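You operate a simulated robot arm through the tools that you are given. There is no shell and no other tool.

You run a simulated robot arm. Do the job below in one go: nothing can be reset, and whatever is moved stays where it is left.

Task
Soak the dusty caps in the sink at the low mark, then drain it.
Fine: their basket stands in the trough; fill to that mark with plain water from the blue button; all three caps come clean before the drain opens; the drain ends closed.

The check looks at the end state, three seconds after you hand in, the way a careful person would. Anything else that was tipped, shoved, dropped, spilled or broken makes it a failure. A push-on lid holds only when it is set on centred and level and pressed home; a screw cap is set on level and turned clockwise until tight.

Robot
A 7-joint arm with a two-finger gripper, fixed in place. Base frame: the origin is on the floor under the middle of its stand, x ahead of it, y to its left, z up. Units: m, degrees, N and s.
With the tool pointing down near the work surface it reaches from about 0.3 to 0.74 m from the base axis. Its first joint turns from -166.0 to 166.0 degrees. Payload 2.94 kg.
The tool frame sits at the grasp point between the pads (the TCP): z along the fingers, y along the line on which they close. The tips reach 0.03 m beyond it. The gripper opens to 0.138 m; its body begins 0.109 m behind the TCP.
Orientation is that of the tool frame in the base frame, as a unit quaternion [x, y, z, w]. With the fingers straight down and closing along the base's y, the tool's x points along the base's -x, its y along +y and its z along -z.

Tools
- The arm moves only by the tool arm_command. Its argument "rows" is text: rows parted by semicolons, each of 7 numbers parted by spaces: the shift along the base's x, y, z in m, then the turn, a rotation vector about the base's x, y, z in rad, then the finger opening in m, from 0 to 0.138. In form: tx ty tz ax ay az fingers; .... A call has 1 to 20 rows; each row shifts and turns the commanded pose from where the row before left it. Rows are played at 5 a second. More than 0.05 m and 8.6 degrees between two rows, or a gripper value outside its range, and nothing of the call is played. A pose out of reach is approached as far as the arm can. The call stops where the force on the tool passes 40 N (or 10 N more than at its start, if that is more) or the arm is blocked; 0.2 s more then pass. The fingers move at their own pace (about 0.072 m/s each) and stop on an object; they squeeze with about 20 N. The grip force told is the motor's: it shows also when the fingers shut on nothing. Time passes only in rows, and 0.2 s behind the last, so rows that do not move let the fingers close. It gives the time, the measured TCP pose, the force on the tool (base axes), the opening and the grip force at its end, in the units of the frame above (readings bear some noise), with the torque about the TCP (base axes, N m) and any sound that the robot's microphone picked up.
- Cameras (640 x 400 px; columns grow to the right, rows downward): "scene" is fixed at [0.2239, 0.6407, 1.4071]; the picture's right is [-0.93, -0.37, 0.00], its down [-0.16, 0.40, -0.90] and it looks along [0.33, -0.84, -0.43] (base axes); focal length 350 px, centre (320, 200). "wrist" rides on the gripper at [0.071, 0.019, -0.146] in the tool frame; the picture's right is [-0.26, 0.97, 0.00], its down [-0.85, -0.23, -0.48] and it looks along [-0.46, -0.12, 0.88] (tool axes); focal length 280 px, centre (320, 200). There is no depth. A picture from a camera that has moved, and an enlarged one, comes with that camera's place and axes in the base frame and with its lens. The place of the scene camera against the robot may be out by one fixed shift of up to 0.012 m in any direction.
- camera(camera): a new picture of that camera. It takes no simulated time.
- lift_body(by): slides the trunk up (or, below 0, down) by that many m; the arm rides with it, the base frame stays. It gives what a move gives, with no picture.
- zoom(camera, box): a new picture of the part [left, top, right, bottom] of that camera's present view, enlarged. It takes no simulated time.
- sign_off(): hands the job in; it is judged then, once.

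Nothing tells you positions but the pictures and the camera data. Unless the task says otherwise, let go and move clear before handing in.

The tools are called after "Emit:" by a JSON object that holds its "op" and its "data". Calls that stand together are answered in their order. arm_command: Moves the arm, as the interface text tells. Its arguments: {"type":"object","properties":{"rows":{"type":"string"}},"required":["rows"]} The other tools are called the same way: lift_body (by) moves the trunk up or down; camera (camera) takes a picture; zoom (camera, box) takes an enlarged picture of a part of a camera's view; sign_off () hands the job in.

At the start:

```text
time_s: 0.0
eef_pos: [0.3689, -0.3962, 1.1145]
orientation: [0.001, 1.0, -0.001, 0.0]
ft_force: [-0.5, 0.4, -0.4]
wrist_torque: [-0.02, -0.02, -0.02]
grip_width: 0.1381
grip_force: 0.1
trunk travel left (down, up): [-0.4, 0.054]
```

scene: 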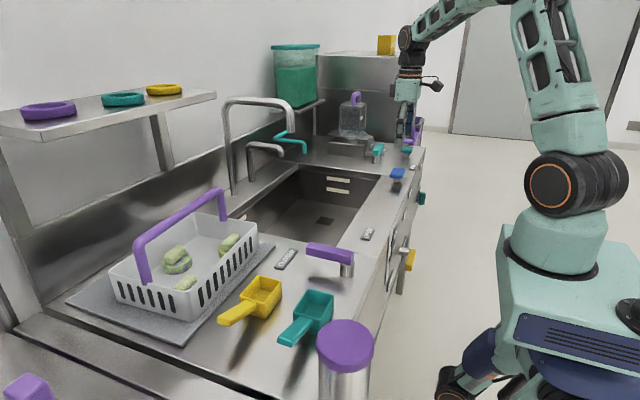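
wrist: 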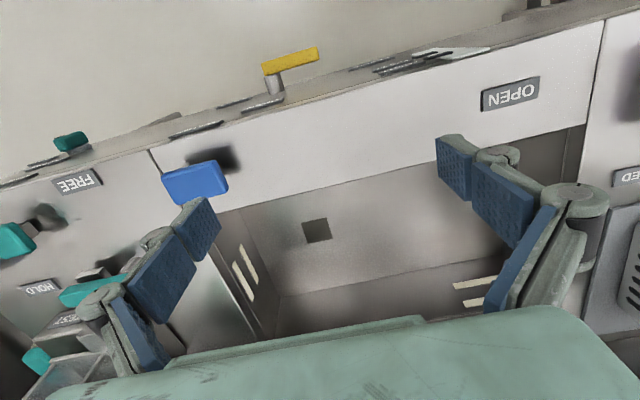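

I see a sink counter with a basket (purple handle) holding dusty caps on a drainboard, a trough with marks, a blue button near the trough's rim, and several other levers and buttons. I'll look closer at each part before moving anything.

Emit:
{"op": "zoom", "data": {"camera": "scene", "box": [220, 80, 440, 220]}}

Emit:
{"op": "zoom", "data": {"camera": "scene", "box": [60, 170, 420, 395]}}

Emit:
{"op": "zoom", "data": {"camera": "scene", "box": [320, 90, 440, 200]}}

Emit:
{"op": "zoom", "data": {"camera": "wrist", "box": [0, 100, 240, 250]}}

Emit:
{"op": "zoom", "data": {"camera": "wrist", "box": [400, 40, 640, 320]}}

```text
2.86 times, centred on (330, 150) of scene
camera zoom: at [0.2239, 0.6407, 1.4071], right [-0.93, -0.37, 0.0], down [-0.16, 0.4, -0.9], along [0.33, -0.84, -0.43], focal length 1000 px, centre (291, 343)
```

zoom: 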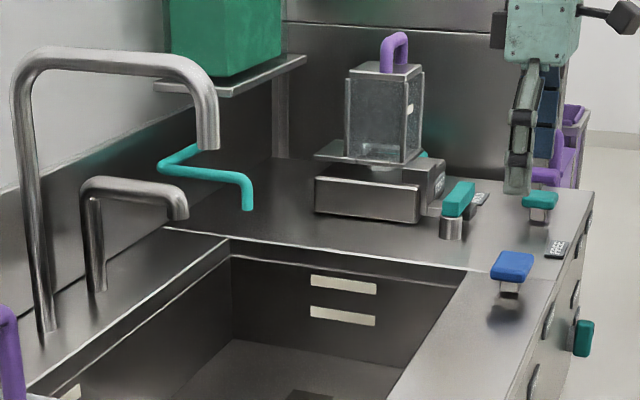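

```text
1.78 times, centred on (240, 282) of scene
camera zoom: at [0.2239, 0.6407, 1.4071], right [-0.93, -0.37, 0.0], down [-0.16, 0.4, -0.9], along [0.33, -0.84, -0.43], focal length 622 px, centre (462, 53)
```

zoom: 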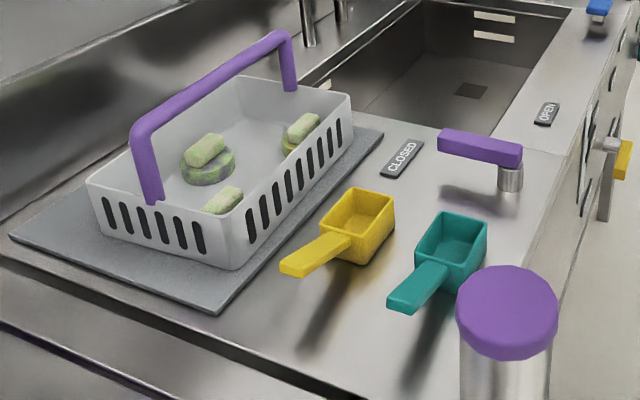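

```text
3.64 times, centred on (380, 145) of scene
camera zoom: at [0.2239, 0.6407, 1.4071], right [-0.93, -0.37, 0.0], down [-0.16, 0.4, -0.9], along [0.33, -0.84, -0.43], focal length 1272 px, centre (102, 400)
```

zoom: 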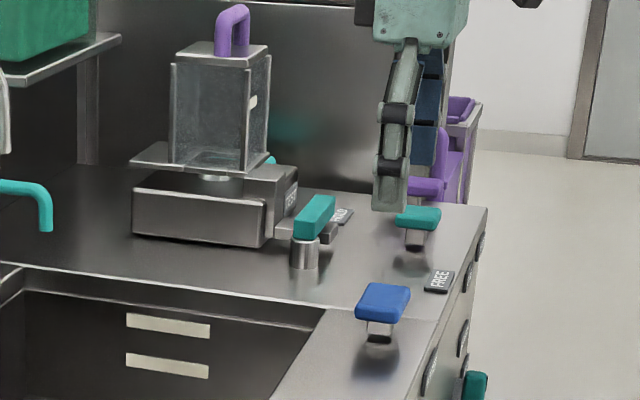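

```text
2.67 times, centred on (120, 175) of wrist
camera zoom: at [0.2971, -0.3773, 1.2594], right [0.26, 0.97, 0.0], down [0.85, -0.23, 0.48], along [0.46, -0.12, -0.88], focal length 748 px, centre (853, 267)
```

zoom: 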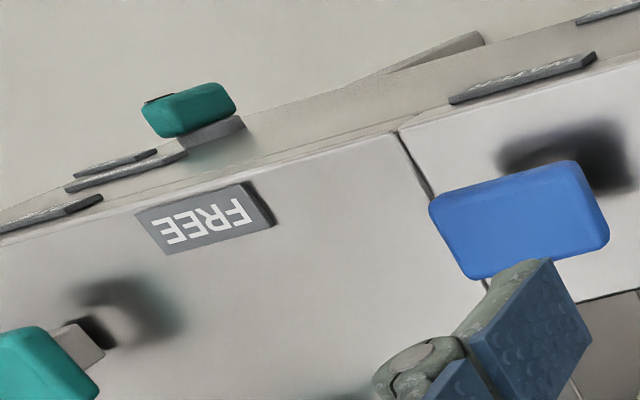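

```text
1.43 times, centred on (520, 180) of wrist
camera zoom: at [0.2971, -0.3773, 1.2594], right [0.26, 0.97, 0.0], down [0.85, -0.23, 0.48], along [0.46, -0.12, -0.88], focal length 401 px, centre (34, 229)
```

zoom: 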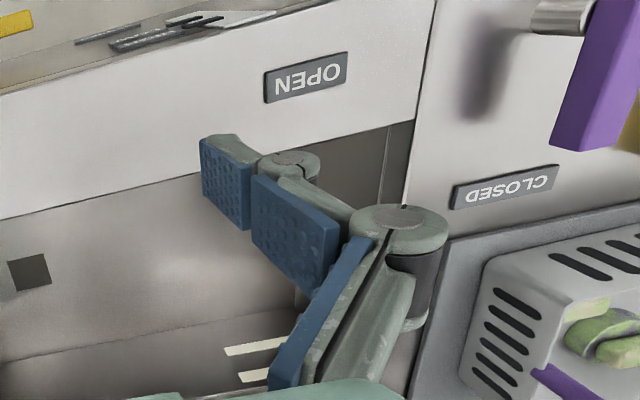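

The trough is ahead with the drain around (0.65, -0.48), and the blue button is near (0.405, -0.575, 0.93). I'll zoom further on the labels and front panel before planning.

Emit:
{"op": "zoom", "data": {"camera": "scene", "box": [340, 180, 440, 300]}}

Emit:
{"op": "zoom", "data": {"camera": "scene", "box": [360, 130, 440, 190]}}

Emit:
{"op": "zoom", "data": {"camera": "scene", "box": [0, 60, 240, 200]}}

Emit:
{"op": "zoom", "data": {"camera": "scene", "box": [100, 180, 280, 330]}}

Emit:
{"op": "zoom", "data": {"camera": "wrist", "box": [0, 200, 200, 400]}}

Emit:
{"op": "zoom", "data": {"camera": "wrist", "box": [200, 150, 520, 350]}}

```text
3.33 times, centred on (390, 240) of scene
camera zoom: at [0.2239, 0.6407, 1.4071], right [-0.93, -0.37, 0.0], down [-0.16, 0.4, -0.9], along [0.33, -0.84, -0.43], focal length 1166 px, centre (87, 67)
```

zoom: 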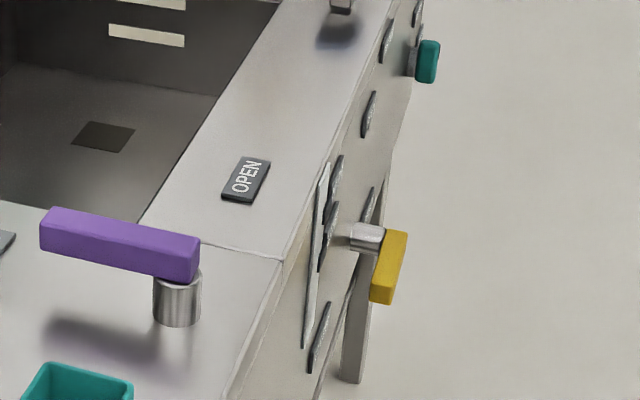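

```text
6.67 times, centred on (400, 160) of scene
camera zoom: at [0.2239, 0.6407, 1.4071], right [-0.93, -0.37, 0.0], down [-0.16, 0.4, -0.9], along [0.33, -0.84, -0.43], focal length 2332 px, centre (-213, 467)
```

zoom: 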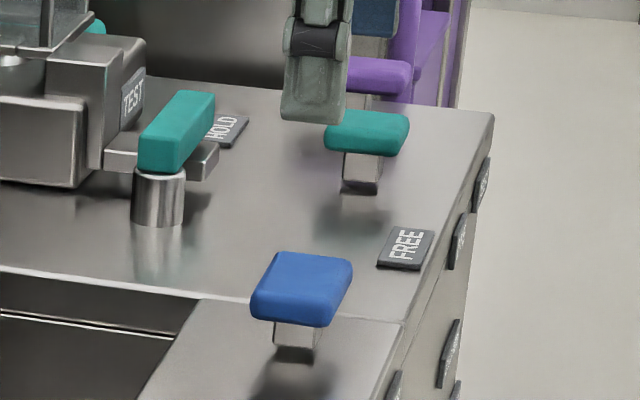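

```text
2.67 times, centred on (120, 130) of scene
camera zoom: at [0.2239, 0.6407, 1.4071], right [-0.93, -0.37, 0.0], down [-0.16, 0.4, -0.9], along [0.33, -0.84, -0.43], focal length 933 px, centre (853, 387)
```

zoom: 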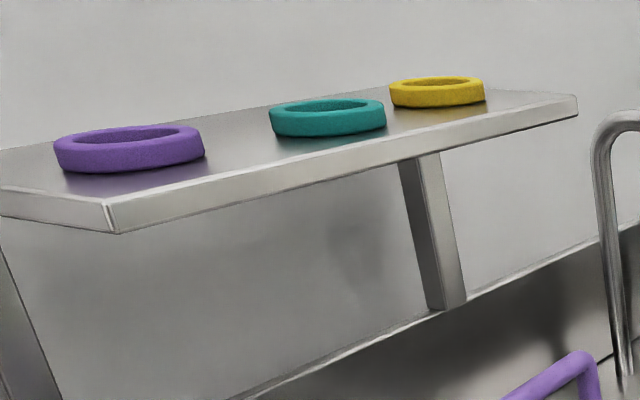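

```text
2.67 times, centred on (190, 255) of scene
camera zoom: at [0.2239, 0.6407, 1.4071], right [-0.93, -0.37, 0.0], down [-0.16, 0.4, -0.9], along [0.33, -0.84, -0.43], focal length 933 px, centre (667, 53)
```

zoom: 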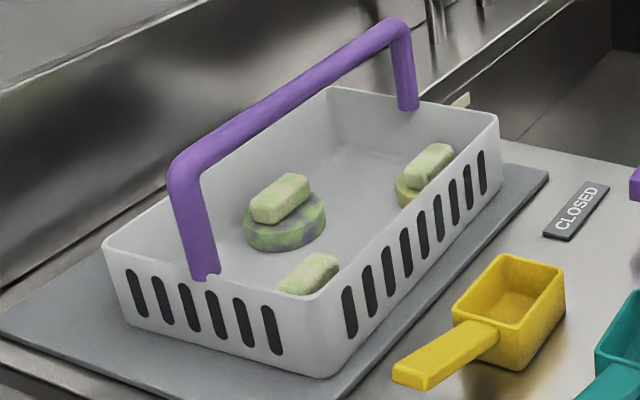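

```text
2.00 times, centred on (100, 300) of wrist
camera zoom: at [0.2971, -0.3773, 1.2594], right [0.26, 0.97, 0.0], down [0.85, -0.23, 0.48], along [0.46, -0.12, -0.88], focal length 561 px, centre (760, 0)
```

zoom: 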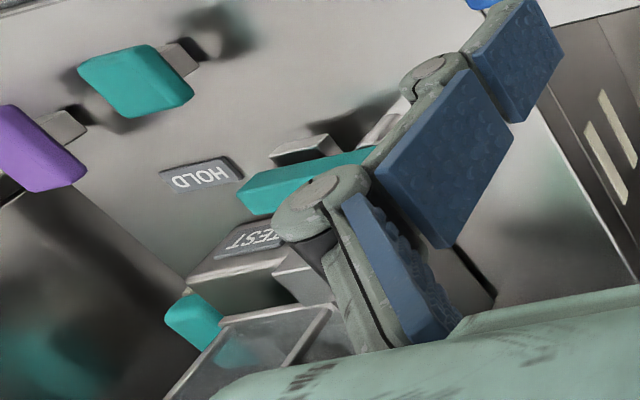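

```text
2.00 times, centred on (360, 250) of wrist
camera zoom: at [0.2971, -0.3773, 1.2594], right [0.26, 0.97, 0.0], down [0.85, -0.23, 0.48], along [0.46, -0.12, -0.88], focal length 561 px, centre (240, 100)
```

zoom: 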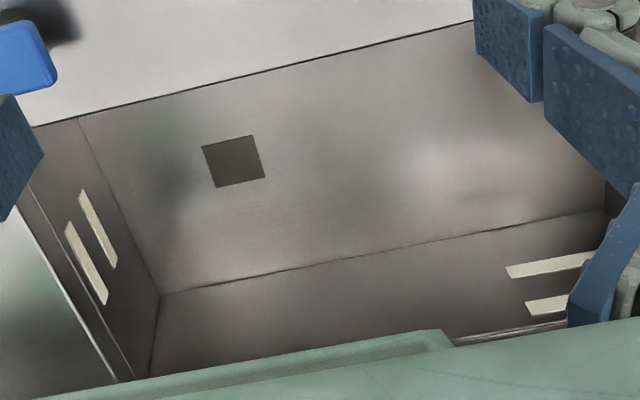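

The purple lever (pivot near (0.41, 0.01)) points at CLOSED now, with OPEN toward -y. Next I'll pull the arm back toward the robot at height so the wrist camera can read the front panel labels.

Emit:
{"op": "arm_command", "data": {"rows": "-0.018 0.04 0 0 0 0 0.138; -0.018 0.04 0 0 0 0 0.138; -0.018 0.04 0 0 0 0 0.138; -0.018 0.04 0 0 0 0 0.138; -0.018 0.04 0 0 0 0 0.138"}}

Emit:
{"op": "camera", "data": {"camera": "wrist"}}

Emit:
{"op": "camera", "data": {"camera": "scene"}}

```text
time_s: 1.2
eef_pos: [0.2789, -0.1908, 1.1187]
orientation: [0.0, 1.0, 0.0, 0.001]
ft_force: [-0.4, -0.3, -0.5]
wrist_torque: [0.01, -0.01, -0.03]
grip_width: 0.1382
grip_force: 0.0
trunk travel left (down, up): [-0.4, 0.054]
```

```text
taken
camera wrist: at [0.2067, -0.1727, 1.2635], right [0.26, 0.97, 0.0], down [0.85, -0.23, 0.48], along [0.46, -0.12, -0.88], focal length 280 px, centre (320, 200)
```

wrist: 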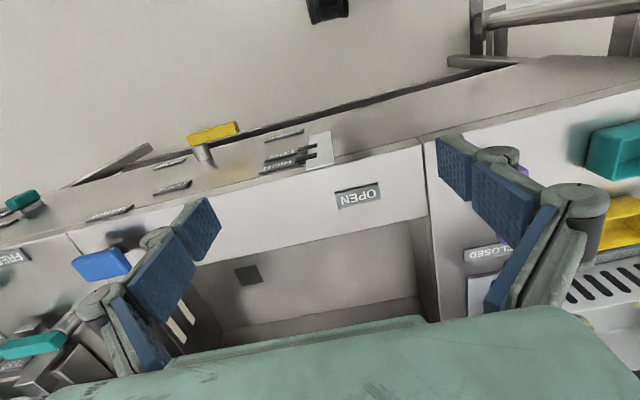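

```text
taken
```

scene: 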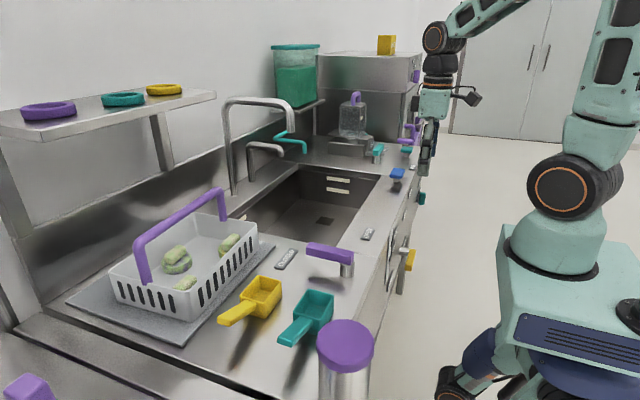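

The front panel has a level gauge or slider next to the yellow lever, with labels beside it. I'll zoom in on those labels.

Emit:
{"op": "zoom", "data": {"camera": "wrist", "box": [140, 100, 360, 220]}}

Emit:
{"op": "zoom", "data": {"camera": "wrist", "box": [0, 140, 200, 270]}}

Emit:
{"op": "zoom", "data": {"camera": "wrist", "box": [240, 110, 340, 190]}}

```text
2.91 times, centred on (250, 160) of wrist
camera zoom: at [0.2067, -0.1727, 1.2635], right [0.26, 0.97, 0.0], down [0.85, -0.23, 0.48], along [0.46, -0.12, -0.88], focal length 816 px, centre (524, 316)
```

zoom: 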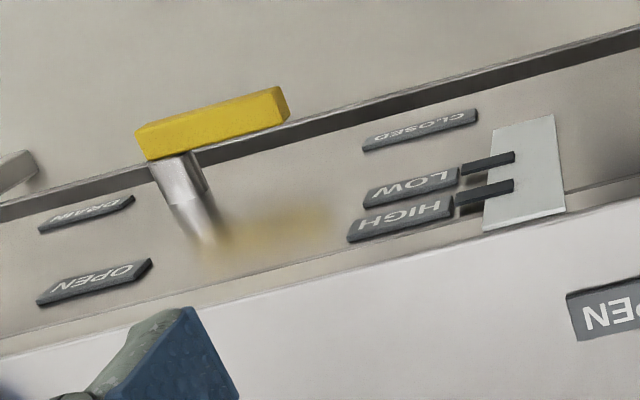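

```text
3.08 times, centred on (100, 205) of wrist
camera zoom: at [0.2067, -0.1727, 1.2635], right [0.26, 0.97, 0.0], down [0.85, -0.23, 0.48], along [0.46, -0.12, -0.88], focal length 863 px, centre (997, 185)
```

zoom: 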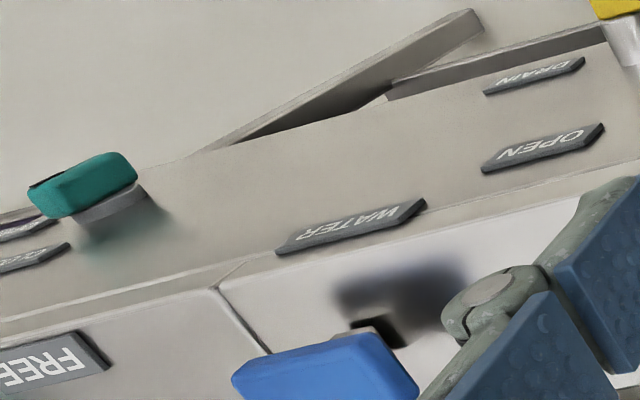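

```text
5.00 times, centred on (290, 150) of wrist
camera zoom: at [0.2067, -0.1727, 1.2635], right [0.26, 0.97, 0.0], down [0.85, -0.23, 0.48], along [0.46, -0.12, -0.88], focal length 1402 px, centre (470, 450)
```

zoom: 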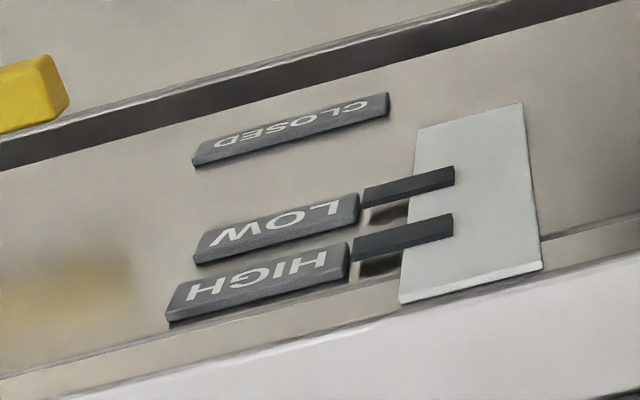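

The front panel names the yellow lever DRAIN, with OPEN and CLOSED positions, and has a level gauge with LOW and HIGH. WATER sits under the blue button. I still need to know what the purple lever does and to read the other labels, so I'll look toward +y and -y.

Emit:
{"op": "arm_command", "data": {"rows": "0 0.04 0 0 0 0 0.138; 0 0.04 0 0 0 0 0.138; 0 0.04 0 0 0 0 0.138; 0 0.04 0 0 0 0 0.138; 0 0.04 0 0 0 0 0.138; 0 0.04 0 0 0 0 0.138"}}

Emit:
{"op": "camera", "data": {"camera": "wrist"}}

Emit:
{"op": "zoom", "data": {"camera": "wrist", "box": [0, 60, 240, 210]}}

Emit:
{"op": "zoom", "data": {"camera": "wrist", "box": [200, 60, 440, 210]}}

```text
time_s: 2.4
eef_pos: [0.266, 0.0001, 1.0813]
orientation: [0.003, 0.997, 0.014, -0.075]
ft_force: [0.5, -0.2, 0.3]
wrist_torque: [0.05, 0.0, 0.01]
grip_width: 0.1382
grip_force: 0.1
trunk travel left (down, up): [-0.4, 0.054]
stopped in row 6: the arm was blocked; the commanded pose is now the measured one
```

```text
taken
camera wrist: at [0.2187, 0.0151, 1.236], right [0.27, 0.96, -0.01], down [0.91, -0.25, 0.34], along [0.32, -0.1, -0.94], focal length 280 px, centre (320, 200)
```

wrist: 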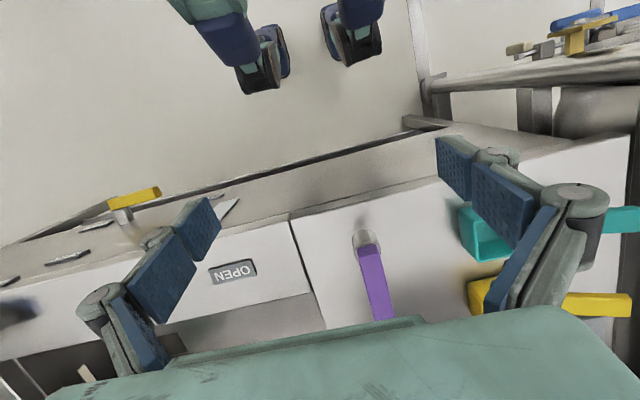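

```text
2.67 times, centred on (120, 135) of wrist
camera zoom: at [0.2187, 0.0151, 1.236], right [0.27, 0.96, -0.01], down [0.91, -0.25, 0.34], along [0.32, -0.1, -0.94], focal length 748 px, centre (853, 373)
```

zoom: 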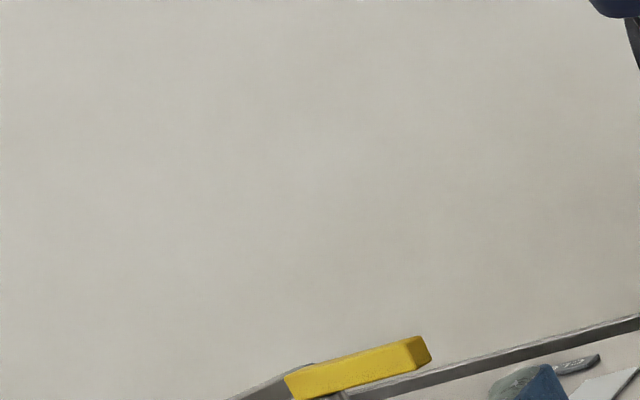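

```text
2.67 times, centred on (320, 135) of wrist
camera zoom: at [0.2187, 0.0151, 1.236], right [0.27, 0.96, -0.01], down [0.91, -0.25, 0.34], along [0.32, -0.1, -0.94], focal length 748 px, centre (320, 373)
```

zoom: 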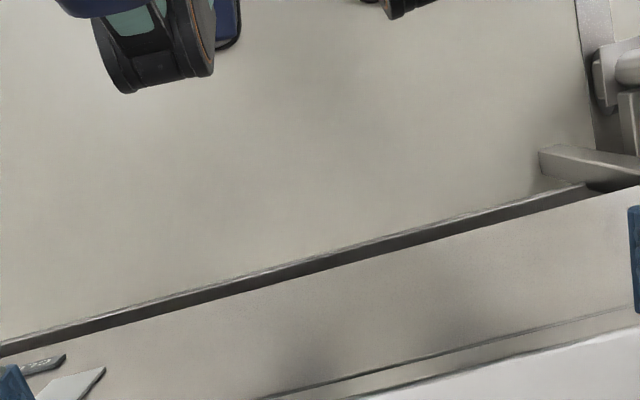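

The arm hit its inner reach limit there, so I'll go back to -y. Then I'll level the tool and tilt it forward to get a proper front view of the drain lever and gauge.

Emit:
{"op": "arm_command", "data": {"rows": "0 -0.045 0.0 -0.005 -0.03 0 0.138; 0 -0.045 0.0 -0.005 -0.03 0 0.138; 0 -0.045 0 -0.006 -0.03 0 0.138; 0 -0.045 0 -0.006 -0.03 0 0.138; 0 -0.045 0 -0.006 -0.03 0 0.138; 0 -0.045 0 0 0 0 0.138; 0 -0.045 0 0 0 0 0.138; 0 -0.045 0 0 0 0 0.138; 0 -0.045 0 0 0 0 0.138; 0 -0.045 0 0 0 0 0.138; 0 0 0 0 -0.12 0 0.138; 0 0 0 0 -0.12 0 0.138; 0 0 0 0 -0.12 0 0.138; 0 0 0 0 -0.12 0 0.138; 0 0 0 0 -0.12 0 0.138"}}

Emit:
{"op": "camera", "data": {"camera": "wrist"}}

Emit:
{"op": "camera", "data": {"camera": "scene"}}

```text
time_s: 5.6
eef_pos: [0.2672, -0.4494, 1.0831]
orientation: [0.002, 0.954, -0.001, 0.301]
ft_force: [0.2, 0.6, -0.9]
wrist_torque: [0.03, 0.03, -0.03]
grip_width: 0.1381
grip_force: 0.2
trunk travel left (down, up): [-0.4, 0.054]
```

```text
taken
camera wrist: at [0.1262, -0.4299, 1.1616], right [0.22, 0.96, 0.15], down [0.42, -0.23, 0.88], along [0.88, -0.13, -0.46], focal length 280 px, centre (320, 200)
```

wrist: 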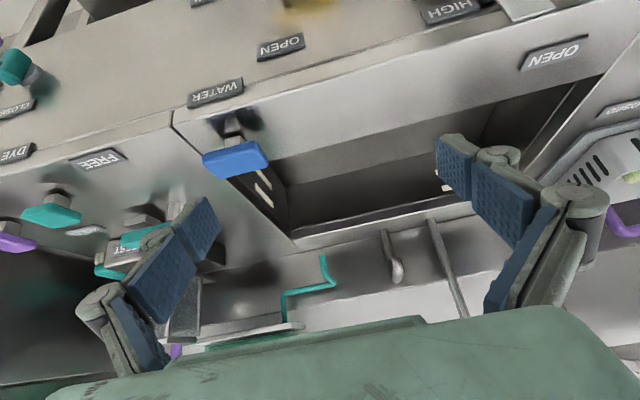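

```text
taken
```

scene: 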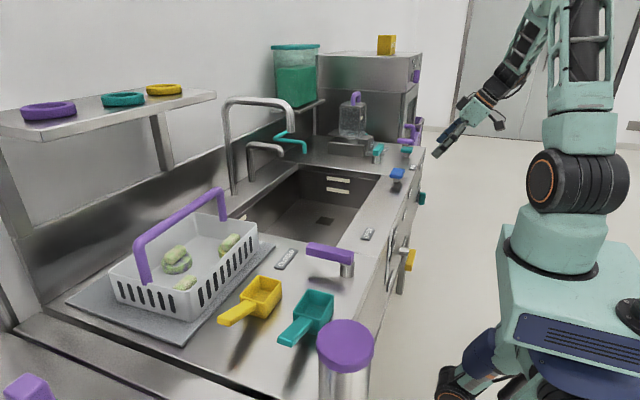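

The wrist view is upside down, so the front panel is at the top of the picture. I'll lower the trunk a bit to see the drain lever and gauge squarely.

Emit:
{"op": "lift_body", "data": {"by": -0.18}}

Emit:
{"op": "camera", "data": {"camera": "wrist"}}

Emit:
{"op": "camera", "data": {"camera": "scene"}}

```text
time_s: 7.6
eef_pos: [0.2683, -0.4489, 0.9036]
orientation: [0.002, 0.954, -0.001, 0.299]
ft_force: [-0.8, 0.4, -0.1]
wrist_torque: [0.02, 0.03, 0.02]
grip_width: 0.138
grip_force: 0.1
trunk travel left (down, up): [-0.22, 0.234]
```

```text
taken
camera wrist: at [0.1264, -0.4296, 0.9818], right [0.22, 0.96, 0.15], down [0.42, -0.23, 0.88], along [0.88, -0.13, -0.46], focal length 280 px, centre (320, 200)
```

wrist: 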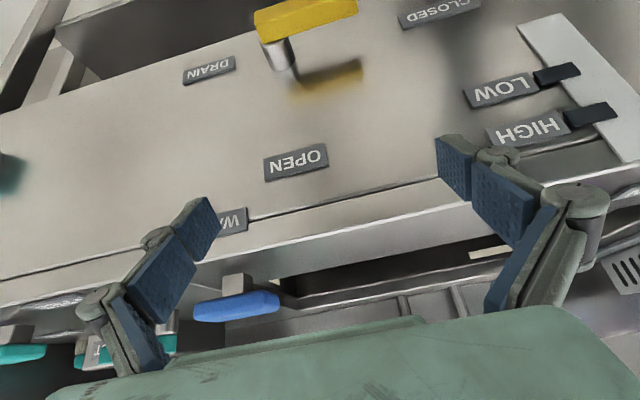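

```text
taken
```

scene: 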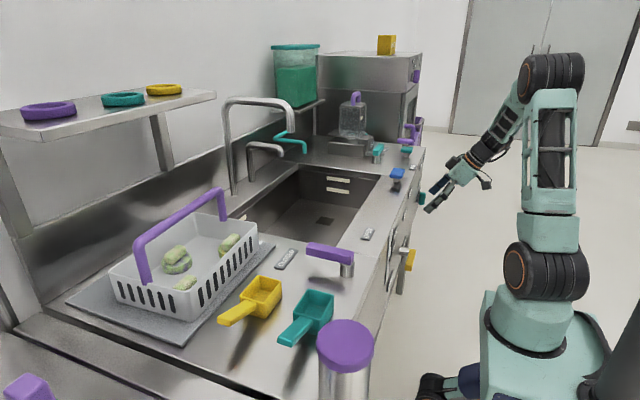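

Now it's clear: the yellow lever pivots near (0.352, -0.47, 0.68) and points to CLOSED (+y), with OPEN straight above the pivot. The LOW gauge mark is near z 0.80. Next I'll raise the trunk again and go look at the basket to measure it.

Emit:
{"op": "lift_body", "data": {"by": 0.2}}

Emit:
{"op": "arm_command", "data": {"rows": "0.03 0 0.01 0 0.02 0 0.138; 0.04 0 0.01 0 0.02 0 0.138; 0.04 0 0.01 0 0.02 0 0.138; 0.04 0.02 0.01 0 0.02 0 0.138; 0 0.045 0 0 0.02 0 0.138; 0 0.045 0 0 0.02 0 0.138; 0 0.045 0 0 0.02 0 0.138; 0 0.045 0 0 0.02 0 0.138; 0 0.045 0 0 0.02 0 0.138; 0 0.045 0 0 0.02 0 0.138; 0 0.045 0 0 0 0 0.138; 0 0.045 0 0 0 0 0.138; 0 0.045 0 0 0 0 0.138; 0 0.045 0 0 0 0 0.138; 0 0.045 0 0 0 0 0.138; 0 0.045 0 0 0 0 0.138"}}

Emit:
{"op": "camera", "data": {"camera": "wrist"}}

Emit:
{"op": "camera", "data": {"camera": "scene"}}

```text
time_s: 9.8
eef_pos: [0.2691, -0.4489, 1.1039]
orientation: [0.003, 0.954, -0.001, 0.3]
ft_force: [0.1, -1.2, -0.9]
wrist_torque: [0.04, 0.01, -0.01]
grip_width: 0.1381
grip_force: 0.1
trunk travel left (down, up): [-0.42, 0.034]
```

```text
time_s: 13.2
eef_pos: [0.4147, 0.1092, 1.1368]
orientation: [0.003, 0.981, -0.001, 0.192]
ft_force: [-0.5, 1.0, 0.6]
wrist_torque: [-0.05, -0.03, 0.02]
grip_width: 0.1381
grip_force: 0.1
trunk travel left (down, up): [-0.42, 0.034]
```

```text
taken
camera wrist: at [0.2938, 0.1293, 1.2441], right [0.25, 0.96, 0.1], down [0.6, -0.23, 0.76], along [0.76, -0.13, -0.64], focal length 280 px, centre (320, 200)
```

wrist: 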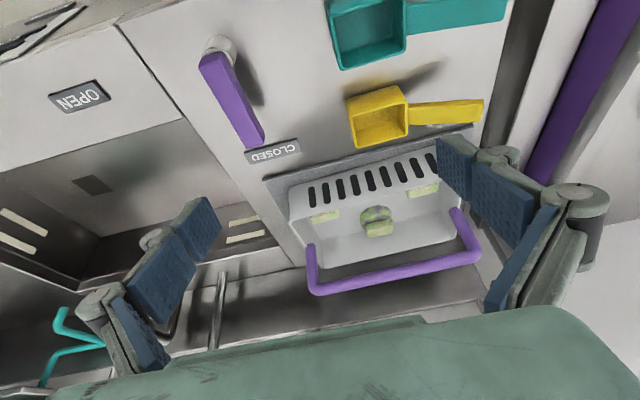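

```text
taken
```

scene: 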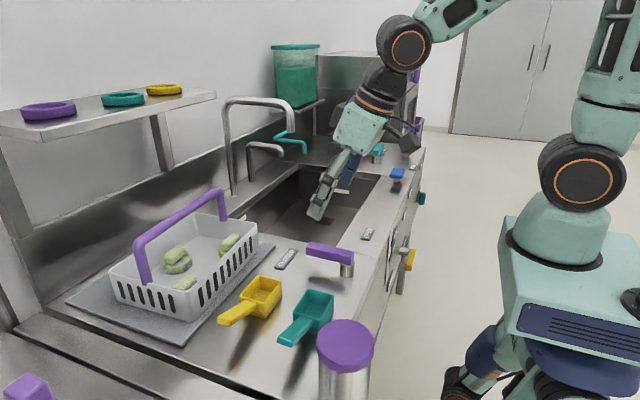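

I can see the basket, with its handle running along y, and three caps inside. I'll zoom in for measurements.

Emit:
{"op": "zoom", "data": {"camera": "wrist", "box": [250, 120, 500, 310]}}

Emit:
{"op": "zoom", "data": {"camera": "wrist", "box": [0, 180, 300, 400]}}

```text
2.11 times, centred on (375, 215) of wrist
camera zoom: at [0.2938, 0.1293, 1.2441], right [0.25, 0.96, 0.1], down [0.6, -0.23, 0.76], along [0.76, -0.13, -0.64], focal length 590 px, centre (204, 168)
```

zoom: 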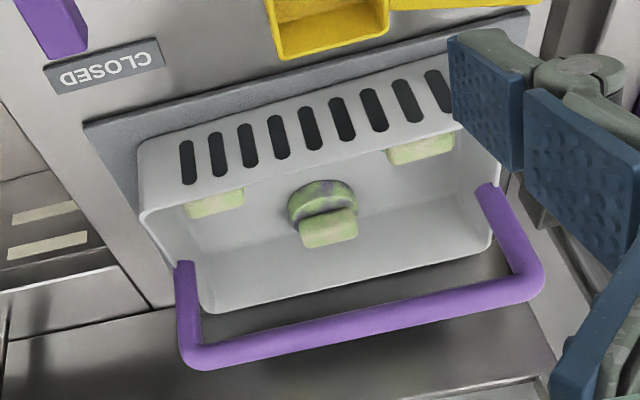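

```text
1.82 times, centred on (150, 290) of wrist
camera zoom: at [0.2938, 0.1293, 1.2441], right [0.25, 0.96, 0.1], down [0.6, -0.23, 0.76], along [0.76, -0.13, -0.64], focal length 510 px, centre (629, 36)
```

zoom: 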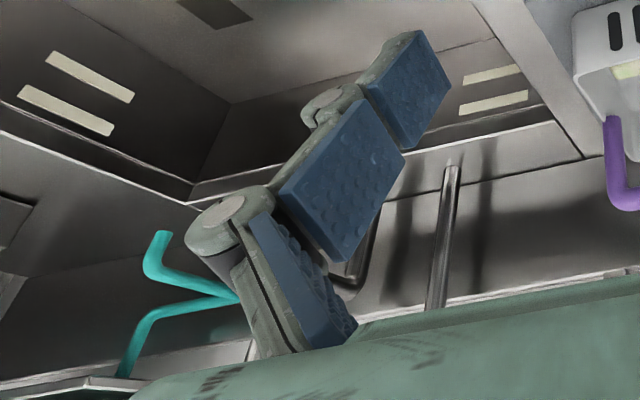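

The handle bar is centred near (0.722, 0.152) at z ≈ 1.06, running along y. The tall spout hangs near (0.67, -0.29, 1.15), so I'll keep the gripper tilted back toward the robot. Next I'll level the tool, turn it -90° about z so it closes along x, and look at the handle.

Emit:
{"op": "arm_command", "data": {"rows": "0 0 0.01 0 0.13 0 0.138; 0 0 0.01 0 0.13 0 0.138; 0.02 0 0.01 0 0.127 0 0.138; 0.02 0 0.01 0 0 -0.14 0.138; 0.01 0 0 0 0 -0.143 0.138; 0 0 0 0 0 -0.143 0.138; 0 0 0 0 0 -0.143 0.138; 0 0 0 0 0 -0.143 0.138; 0 0 0 0 0 -0.143 0.138; 0 0 0 0 0 -0.143 0.138; 0 0 0 0 0 -0.143 0.138; 0 0 0 0 0 -0.143 0.138; 0 0 0 0 0 -0.143 0.138; 0 0 0 0 0 -0.143 0.138; 0 0 0 0 0 0 0.138"}}

Emit:
{"op": "camera", "data": {"camera": "wrist"}}

Emit:
{"op": "camera", "data": {"camera": "scene"}}

```text
time_s: 16.4
eef_pos: [0.468, 0.1101, 1.184]
orientation: [0.709, 0.705, -0.009, 0.006]
ft_force: [1.0, 0.1, 0.1]
wrist_torque: [-0.02, -0.03, -0.01]
grip_width: 0.1379
grip_force: 0.0
trunk travel left (down, up): [-0.42, 0.034]
```

```text
taken
camera wrist: at [0.4874, 0.1843, 1.3273], right [0.96, -0.27, 0.0], down [-0.23, -0.84, 0.5], along [-0.13, -0.48, -0.87], focal length 280 px, centre (320, 200)
```

wrist: 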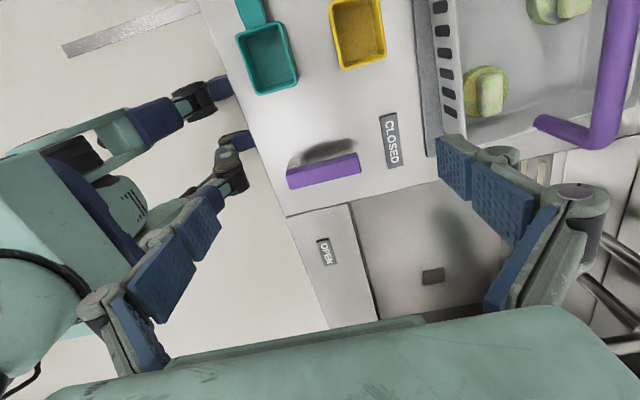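

```text
taken
```

scene: 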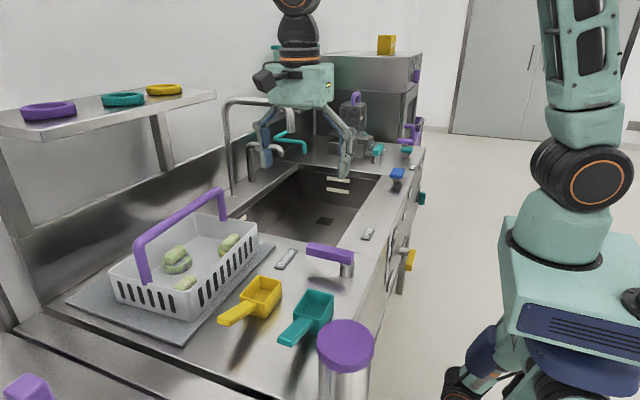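

The yaw worked. I'll move toward the basket while staying high, and add the tilt.

Emit:
{"op": "arm_command", "data": {"rows": "0.035 0.01 0.01 0 -0.05 0 0.138; 0.035 0.01 0.0 0 -0.05 0 0.138; 0.035 0.01 0.0 0 -0.05 0 0.138; 0.03 0.01 0 0 -0.05 0 0.138; 0 0 0 0 -0.05 0 0.138; 0 0 0 0 0 0 0.138"}}

Emit:
{"op": "camera", "data": {"camera": "wrist"}}

Emit:
{"op": "camera", "data": {"camera": "scene"}}

```text
time_s: 17.8
eef_pos: [0.6029, 0.1507, 1.1937]
orientation: [0.703, 0.7, 0.079, 0.095]
ft_force: [-0.7, 0.0, 0.8]
wrist_torque: [-0.01, -0.02, -0.01]
grip_width: 0.1381
grip_force: 0.1
trunk travel left (down, up): [-0.42, 0.034]
```

```text
taken
camera wrist: at [0.5869, 0.2254, 1.3365], right [0.93, -0.26, 0.24], down [-0.35, -0.84, 0.42], along [0.09, -0.48, -0.87], focal length 280 px, centre (320, 200)
```

wrist: 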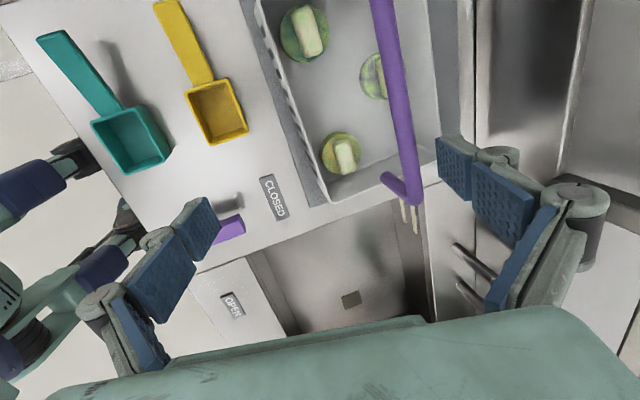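

```text
taken
```

scene: 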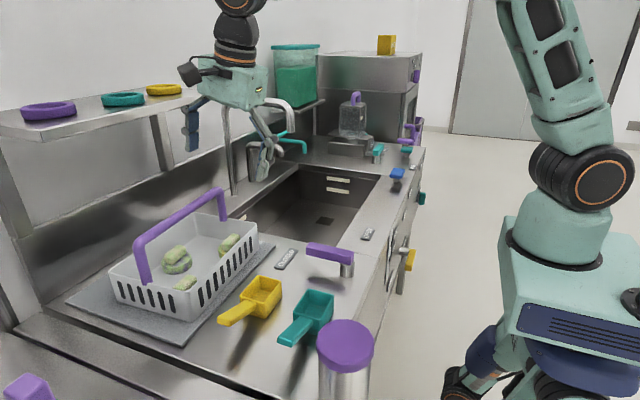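

The bar sits at about x 0.724, spanning y 0.03 to 0.275, only about 2° off. I'll move above its centre and then descend with open fingers.

Emit:
{"op": "arm_command", "data": {"rows": "0.03 0 0 0 0 0 0.138; 0.03 0 0 0 0 0 0.138; 0.03 0 0 0 0 0 0.138; 0.03 0 -0.01 0 0 0 0.138; 0 0 -0.03 0 0 0 0.138; 0 0 -0.02 0 0 0 0.138; 0 0 0 0 0 0 0.138"}}

Emit:
{"op": "camera", "data": {"camera": "wrist"}}

Emit:
{"op": "camera", "data": {"camera": "scene"}}

```text
time_s: 18.7
eef_pos: [0.6917, 0.1509, 1.1974]
orientation: [0.705, 0.699, 0.075, 0.092]
ft_force: [-26.9, -4.0, 5.1]
wrist_torque: [0.28, -2.39, -0.26]
grip_width: 0.1319
grip_force: 0.0
trunk travel left (down, up): [-0.42, 0.034]
stopped in row 4: the force on the tool passed its limit at 47 N (the readings are from after the stop); the commanded pose is now the measured one
```

```text
taken
camera wrist: at [0.6748, 0.225, 1.3418], right [0.94, -0.27, 0.23], down [-0.34, -0.84, 0.43], along [0.08, -0.48, -0.87], focal length 280 px, centre (320, 200)
```

wrist: 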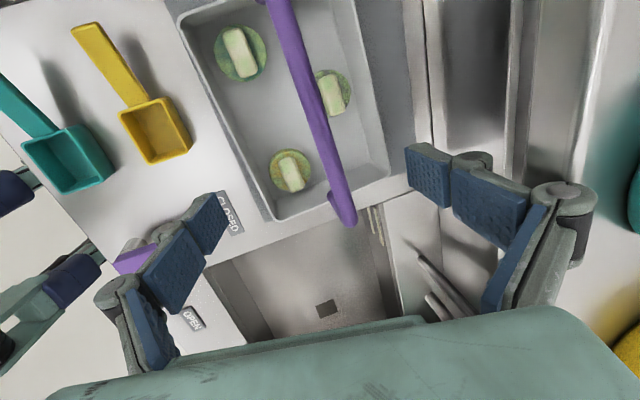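

```text
taken
```

scene: 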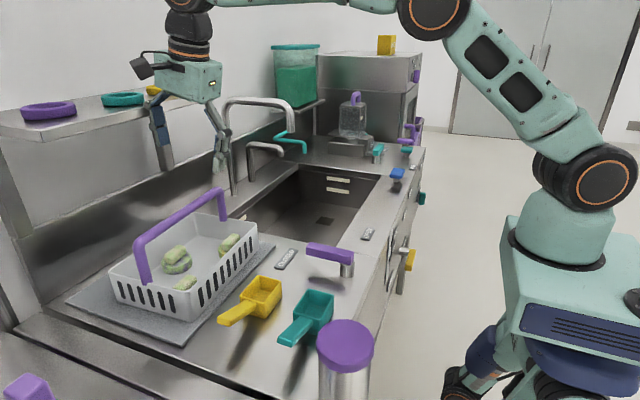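

The +x finger touched something: the wall shelf's front edge is nearer (x ≈ 0.80, z ≈ 1.26) than I estimated. I'll back off straight away and check the shelf and rings.

Emit:
{"op": "arm_command", "data": {"rows": "-0.02 0 0 0 0 0 0.12; -0.03 0 0 0 0 0 0.1; -0.03 0 0 0 0 0 0.08; 0 0 0 0 0 0 0.06"}}

Emit:
{"op": "camera", "data": {"camera": "scene"}}

Emit:
{"op": "zoom", "data": {"camera": "scene", "box": [0, 60, 240, 200]}}

Emit:
{"op": "camera", "data": {"camera": "wrist"}}

```text
time_s: 19.7
eef_pos: [0.6181, 0.1504, 1.194]
orientation: [0.705, 0.7, 0.075, 0.092]
ft_force: [-0.3, 0.0, 0.5]
wrist_torque: [0.03, 0.0, 0.0]
grip_width: 0.06
grip_force: 0.1
trunk travel left (down, up): [-0.42, 0.034]
```

```text
taken
```

scene: 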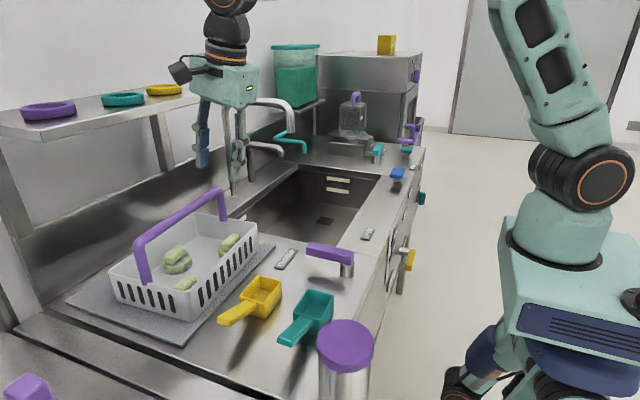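

```text
2.67 times, centred on (120, 130) of scene
camera zoom: at [0.2239, 0.6407, 1.4071], right [-0.93, -0.37, 0.0], down [-0.16, 0.4, -0.9], along [0.33, -0.84, -0.43], focal length 933 px, centre (853, 387)
```

zoom: 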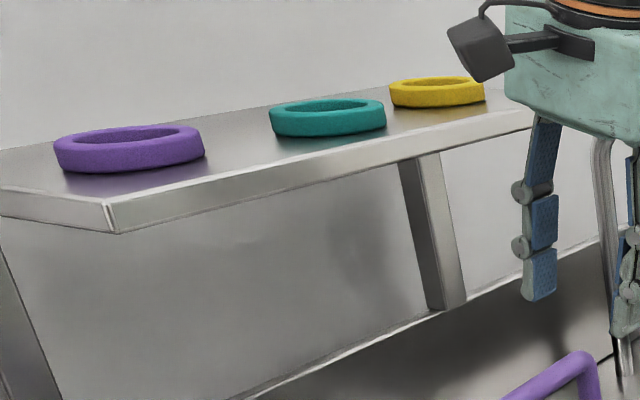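

```text
taken
camera wrist: at [0.6038, 0.2248, 1.3374], right [0.94, -0.27, 0.23], down [-0.34, -0.84, 0.43], along [0.08, -0.48, -0.87], focal length 280 px, centre (320, 200)
```

wrist: 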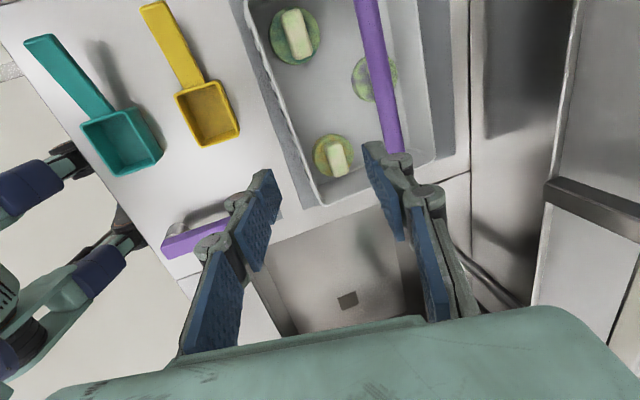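

The rings and shelf look unmoved. I'll tilt the tool further back and approach the bar along the tool axis with a smaller opening.

Emit:
{"op": "arm_command", "data": {"rows": "0.015 0 -0.005 0 -0.075 0 0.07; 0.015 0 -0.01 0 -0.075 0 0.07; 0.015 0 -0.012 0 -0.075 0 0.07; 0.015 0.002 -0.012 0 0 0 0.07; 0 0 0 0 0 0 0.07"}}

Emit:
{"op": "camera", "data": {"camera": "wrist"}}

Emit:
{"op": "camera", "data": {"camera": "scene"}}

```text
time_s: 20.9
eef_pos: [0.677, 0.1532, 1.1528]
orientation: [0.691, 0.685, 0.155, 0.17]
ft_force: [0.9, 0.4, 0.0]
wrist_torque: [0.0, 0.02, 0.01]
grip_width: 0.0701
grip_force: 0.2
trunk travel left (down, up): [-0.42, 0.034]
```

```text
taken
camera wrist: at [0.6311, 0.2272, 1.29], right [0.86, -0.26, 0.44], down [-0.43, -0.84, 0.34], along [0.28, -0.48, -0.83], focal length 280 px, centre (320, 200)
```

wrist: 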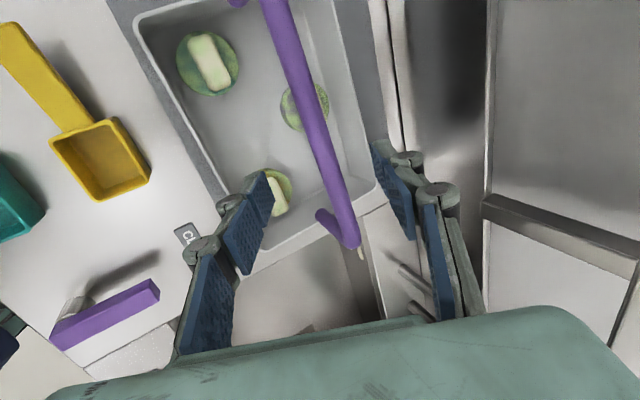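

```text
taken
```

scene: 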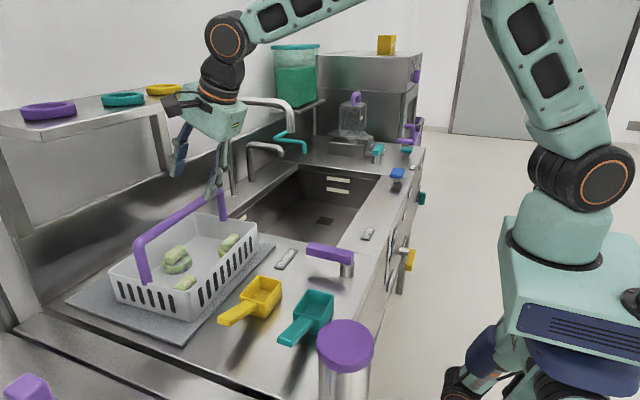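

The bar is lined up between the fingers. I'll advance along the tool axis to the bar and check before closing.

Emit:
{"op": "arm_command", "data": {"rows": "0.0112 0 -0.0224 0 0 0 0.07; 0.0112 0 -0.0224 0 0 0 0.07; 0.0112 0 -0.0224 0 0 0 0.07; 0.0112 0 -0.0224 0 0 0 0.07; 0 0 0 0 0 0 0.07"}}

Emit:
{"op": "camera", "data": {"camera": "wrist"}}

Emit:
{"op": "zoom", "data": {"camera": "scene", "box": [90, 90, 290, 330]}}

```text
time_s: 22.1
eef_pos: [0.7232, 0.1524, 1.0666]
orientation: [0.691, 0.686, 0.155, 0.169]
ft_force: [-0.4, -0.2, 1.1]
wrist_torque: [0.0, 0.01, 0.0]
grip_width: 0.0701
grip_force: 0.0
trunk travel left (down, up): [-0.42, 0.034]
```

```text
taken
camera wrist: at [0.6761, 0.2275, 1.2038], right [0.86, -0.27, 0.44], down [-0.43, -0.84, 0.34], along [0.27, -0.48, -0.83], focal length 280 px, centre (320, 200)
```

wrist: 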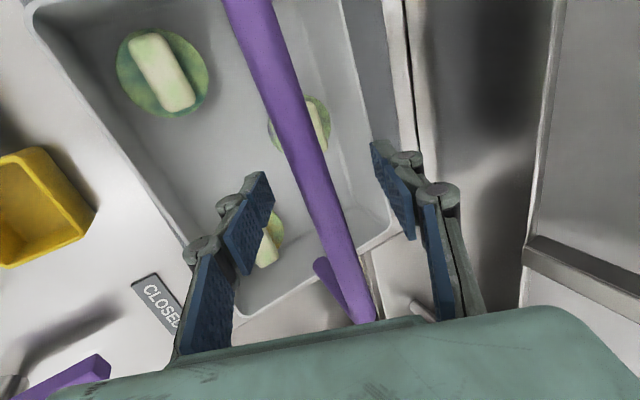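

```text
1.67 times, centred on (190, 210) of scene
camera zoom: at [0.2239, 0.6407, 1.4071], right [-0.93, -0.37, 0.0], down [-0.16, 0.4, -0.9], along [0.33, -0.84, -0.43], focal length 583 px, centre (537, 183)
```

zoom: 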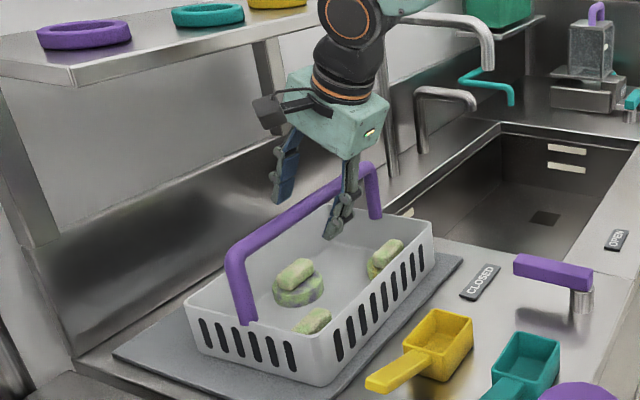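

The bar is about 5 mm off centre between the fingers. I'll correct that, sink slightly deeper, then close on it.

Emit:
{"op": "arm_command", "data": {"rows": "-0.003 0 -0.007 0 0 0 0.07; 0 0 0 0 0 0 0.05; 0 0 0 0 0 0 0.035; 0 0 0 0 0 0 0.02; 0 0 0 0 0 0 0.005; 0 0 0 0 0 0 0; 0 0 0 0 0 0 0"}}

Emit:
{"op": "camera", "data": {"camera": "wrist"}}

Emit:
{"op": "zoom", "data": {"camera": "scene", "box": [90, 90, 290, 330]}}

```text
time_s: 23.7
eef_pos: [0.7207, 0.1536, 1.0603]
orientation: [0.691, 0.685, 0.155, 0.17]
ft_force: [4.6, 0.7, 7.1]
wrist_torque: [-0.45, -0.03, 0.35]
grip_width: 0.019
grip_force: 20.1
trunk travel left (down, up): [-0.42, 0.034]
```

```text
taken
camera wrist: at [0.6729, 0.2275, 1.1979], right [0.86, -0.26, 0.44], down [-0.43, -0.84, 0.34], along [0.28, -0.48, -0.83], focal length 280 px, centre (320, 200)
```

wrist: 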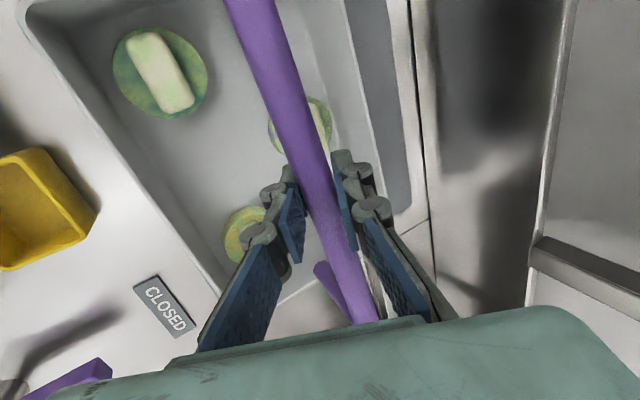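

```text
1.67 times, centred on (190, 210) of scene
camera zoom: at [0.2239, 0.6407, 1.4071], right [-0.93, -0.37, 0.0], down [-0.16, 0.4, -0.9], along [0.33, -0.84, -0.43], focal length 583 px, centre (537, 183)
```

zoom: 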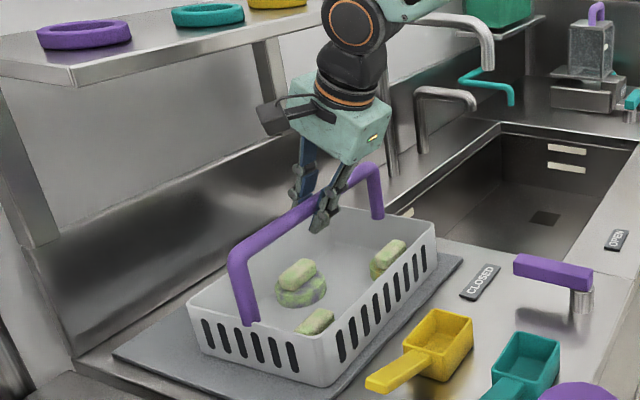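

The bar is gripped at 0.019 m opening and 20 N, and the basket looks level. I'll lift a little and check how it hangs.

Emit:
{"op": "arm_command", "data": {"rows": "0 0 0.005 0 0 0 0; 0 0 0.01 0 0 0 0; 0 0 0.015 0 0 0 0; 0 0 0 0 0 0 0; 0 0 0 0 0 0 0"}}

Emit:
{"op": "camera", "data": {"camera": "wrist"}}

Emit:
{"op": "zoom", "data": {"camera": "scene", "box": [90, 90, 290, 330]}}

```text
time_s: 24.9
eef_pos: [0.7205, 0.1531, 1.0868]
orientation: [0.691, 0.686, 0.154, 0.169]
ft_force: [0.1, -0.9, -5.7]
wrist_torque: [-0.01, -0.04, 0.0]
grip_width: 0.0182
grip_force: 19.9
trunk travel left (down, up): [-0.42, 0.034]
```

```text
taken
camera wrist: at [0.6731, 0.2283, 1.2244], right [0.86, -0.26, 0.43], down [-0.43, -0.84, 0.34], along [0.27, -0.48, -0.83], focal length 280 px, centre (320, 200)
```

wrist: 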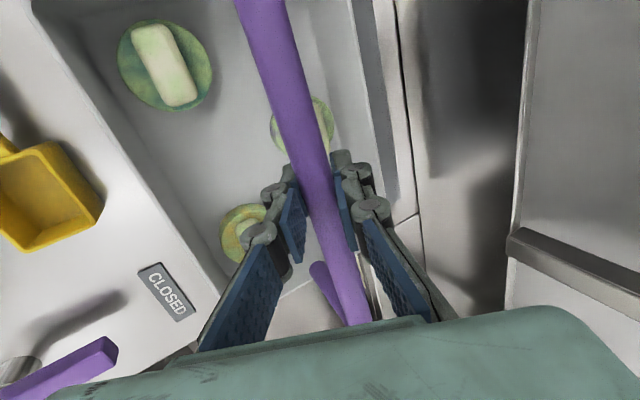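

```text
1.67 times, centred on (190, 210) of scene
camera zoom: at [0.2239, 0.6407, 1.4071], right [-0.93, -0.37, 0.0], down [-0.16, 0.4, -0.9], along [0.33, -0.84, -0.43], focal length 583 px, centre (537, 183)
```

zoom: 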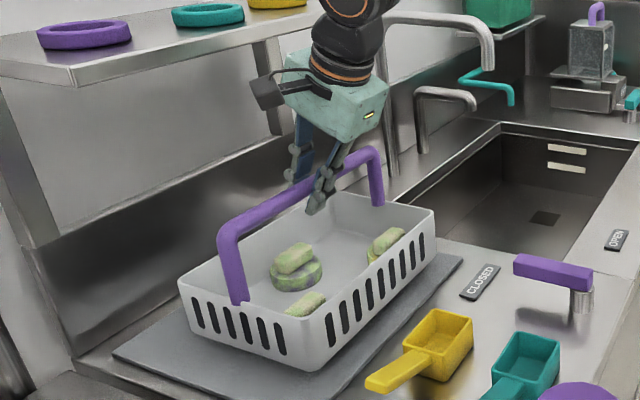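

The basket hangs level at about 5.7 N. I'll raise it clear of the lever and carry it in toward -x first, then toward -y over the trough.

Emit:
{"op": "arm_command", "data": {"rows": "0 0 0.02 0 0 0 0; 0 0 0.02 0 0 0 0; -0.005 -0.005 0.018 0 0 0 0; -0.015 -0.015 0 0 0 0 0; -0.02 -0.025 0 0 0 0 0; -0.02 -0.025 0 0 0 0 0; -0.02 -0.025 0 0 0 0 0; -0.02 -0.025 0 0 0 0 0; -0.02 -0.025 0 0 0 0 0; -0.012 -0.02 0 0 0 0 0; -0.003 -0.01 0 0 0 0 0; 0 0 0 0 0 0 0; 0 0 0 0 0 0 0"}}

Emit:
{"op": "camera", "data": {"camera": "wrist"}}

Emit:
{"op": "camera", "data": {"camera": "scene"}}

```text
time_s: 27.7
eef_pos: [0.5832, -0.0241, 1.1465]
orientation: [0.691, 0.686, 0.154, 0.169]
ft_force: [0.5, -0.3, -6.7]
wrist_torque: [-0.04, -0.03, 0.05]
grip_width: 0.0183
grip_force: 20.0
trunk travel left (down, up): [-0.42, 0.034]
```

```text
taken
camera wrist: at [0.5367, 0.0509, 1.2829], right [0.86, -0.27, 0.43], down [-0.43, -0.84, 0.34], along [0.27, -0.48, -0.83], focal length 280 px, centre (320, 200)
```

wrist: 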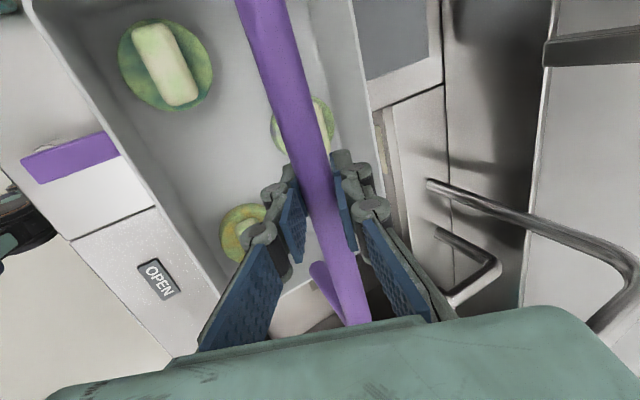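

```text
taken
```

scene: 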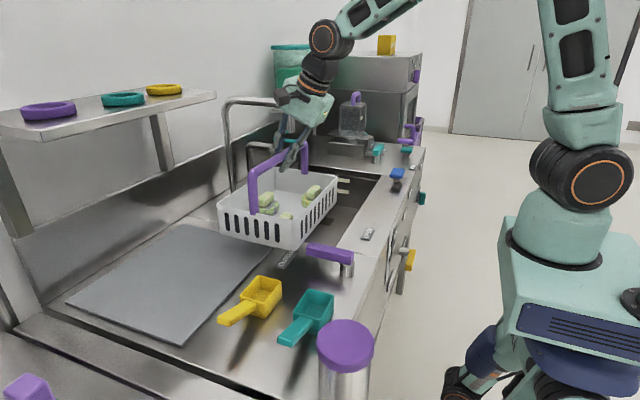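

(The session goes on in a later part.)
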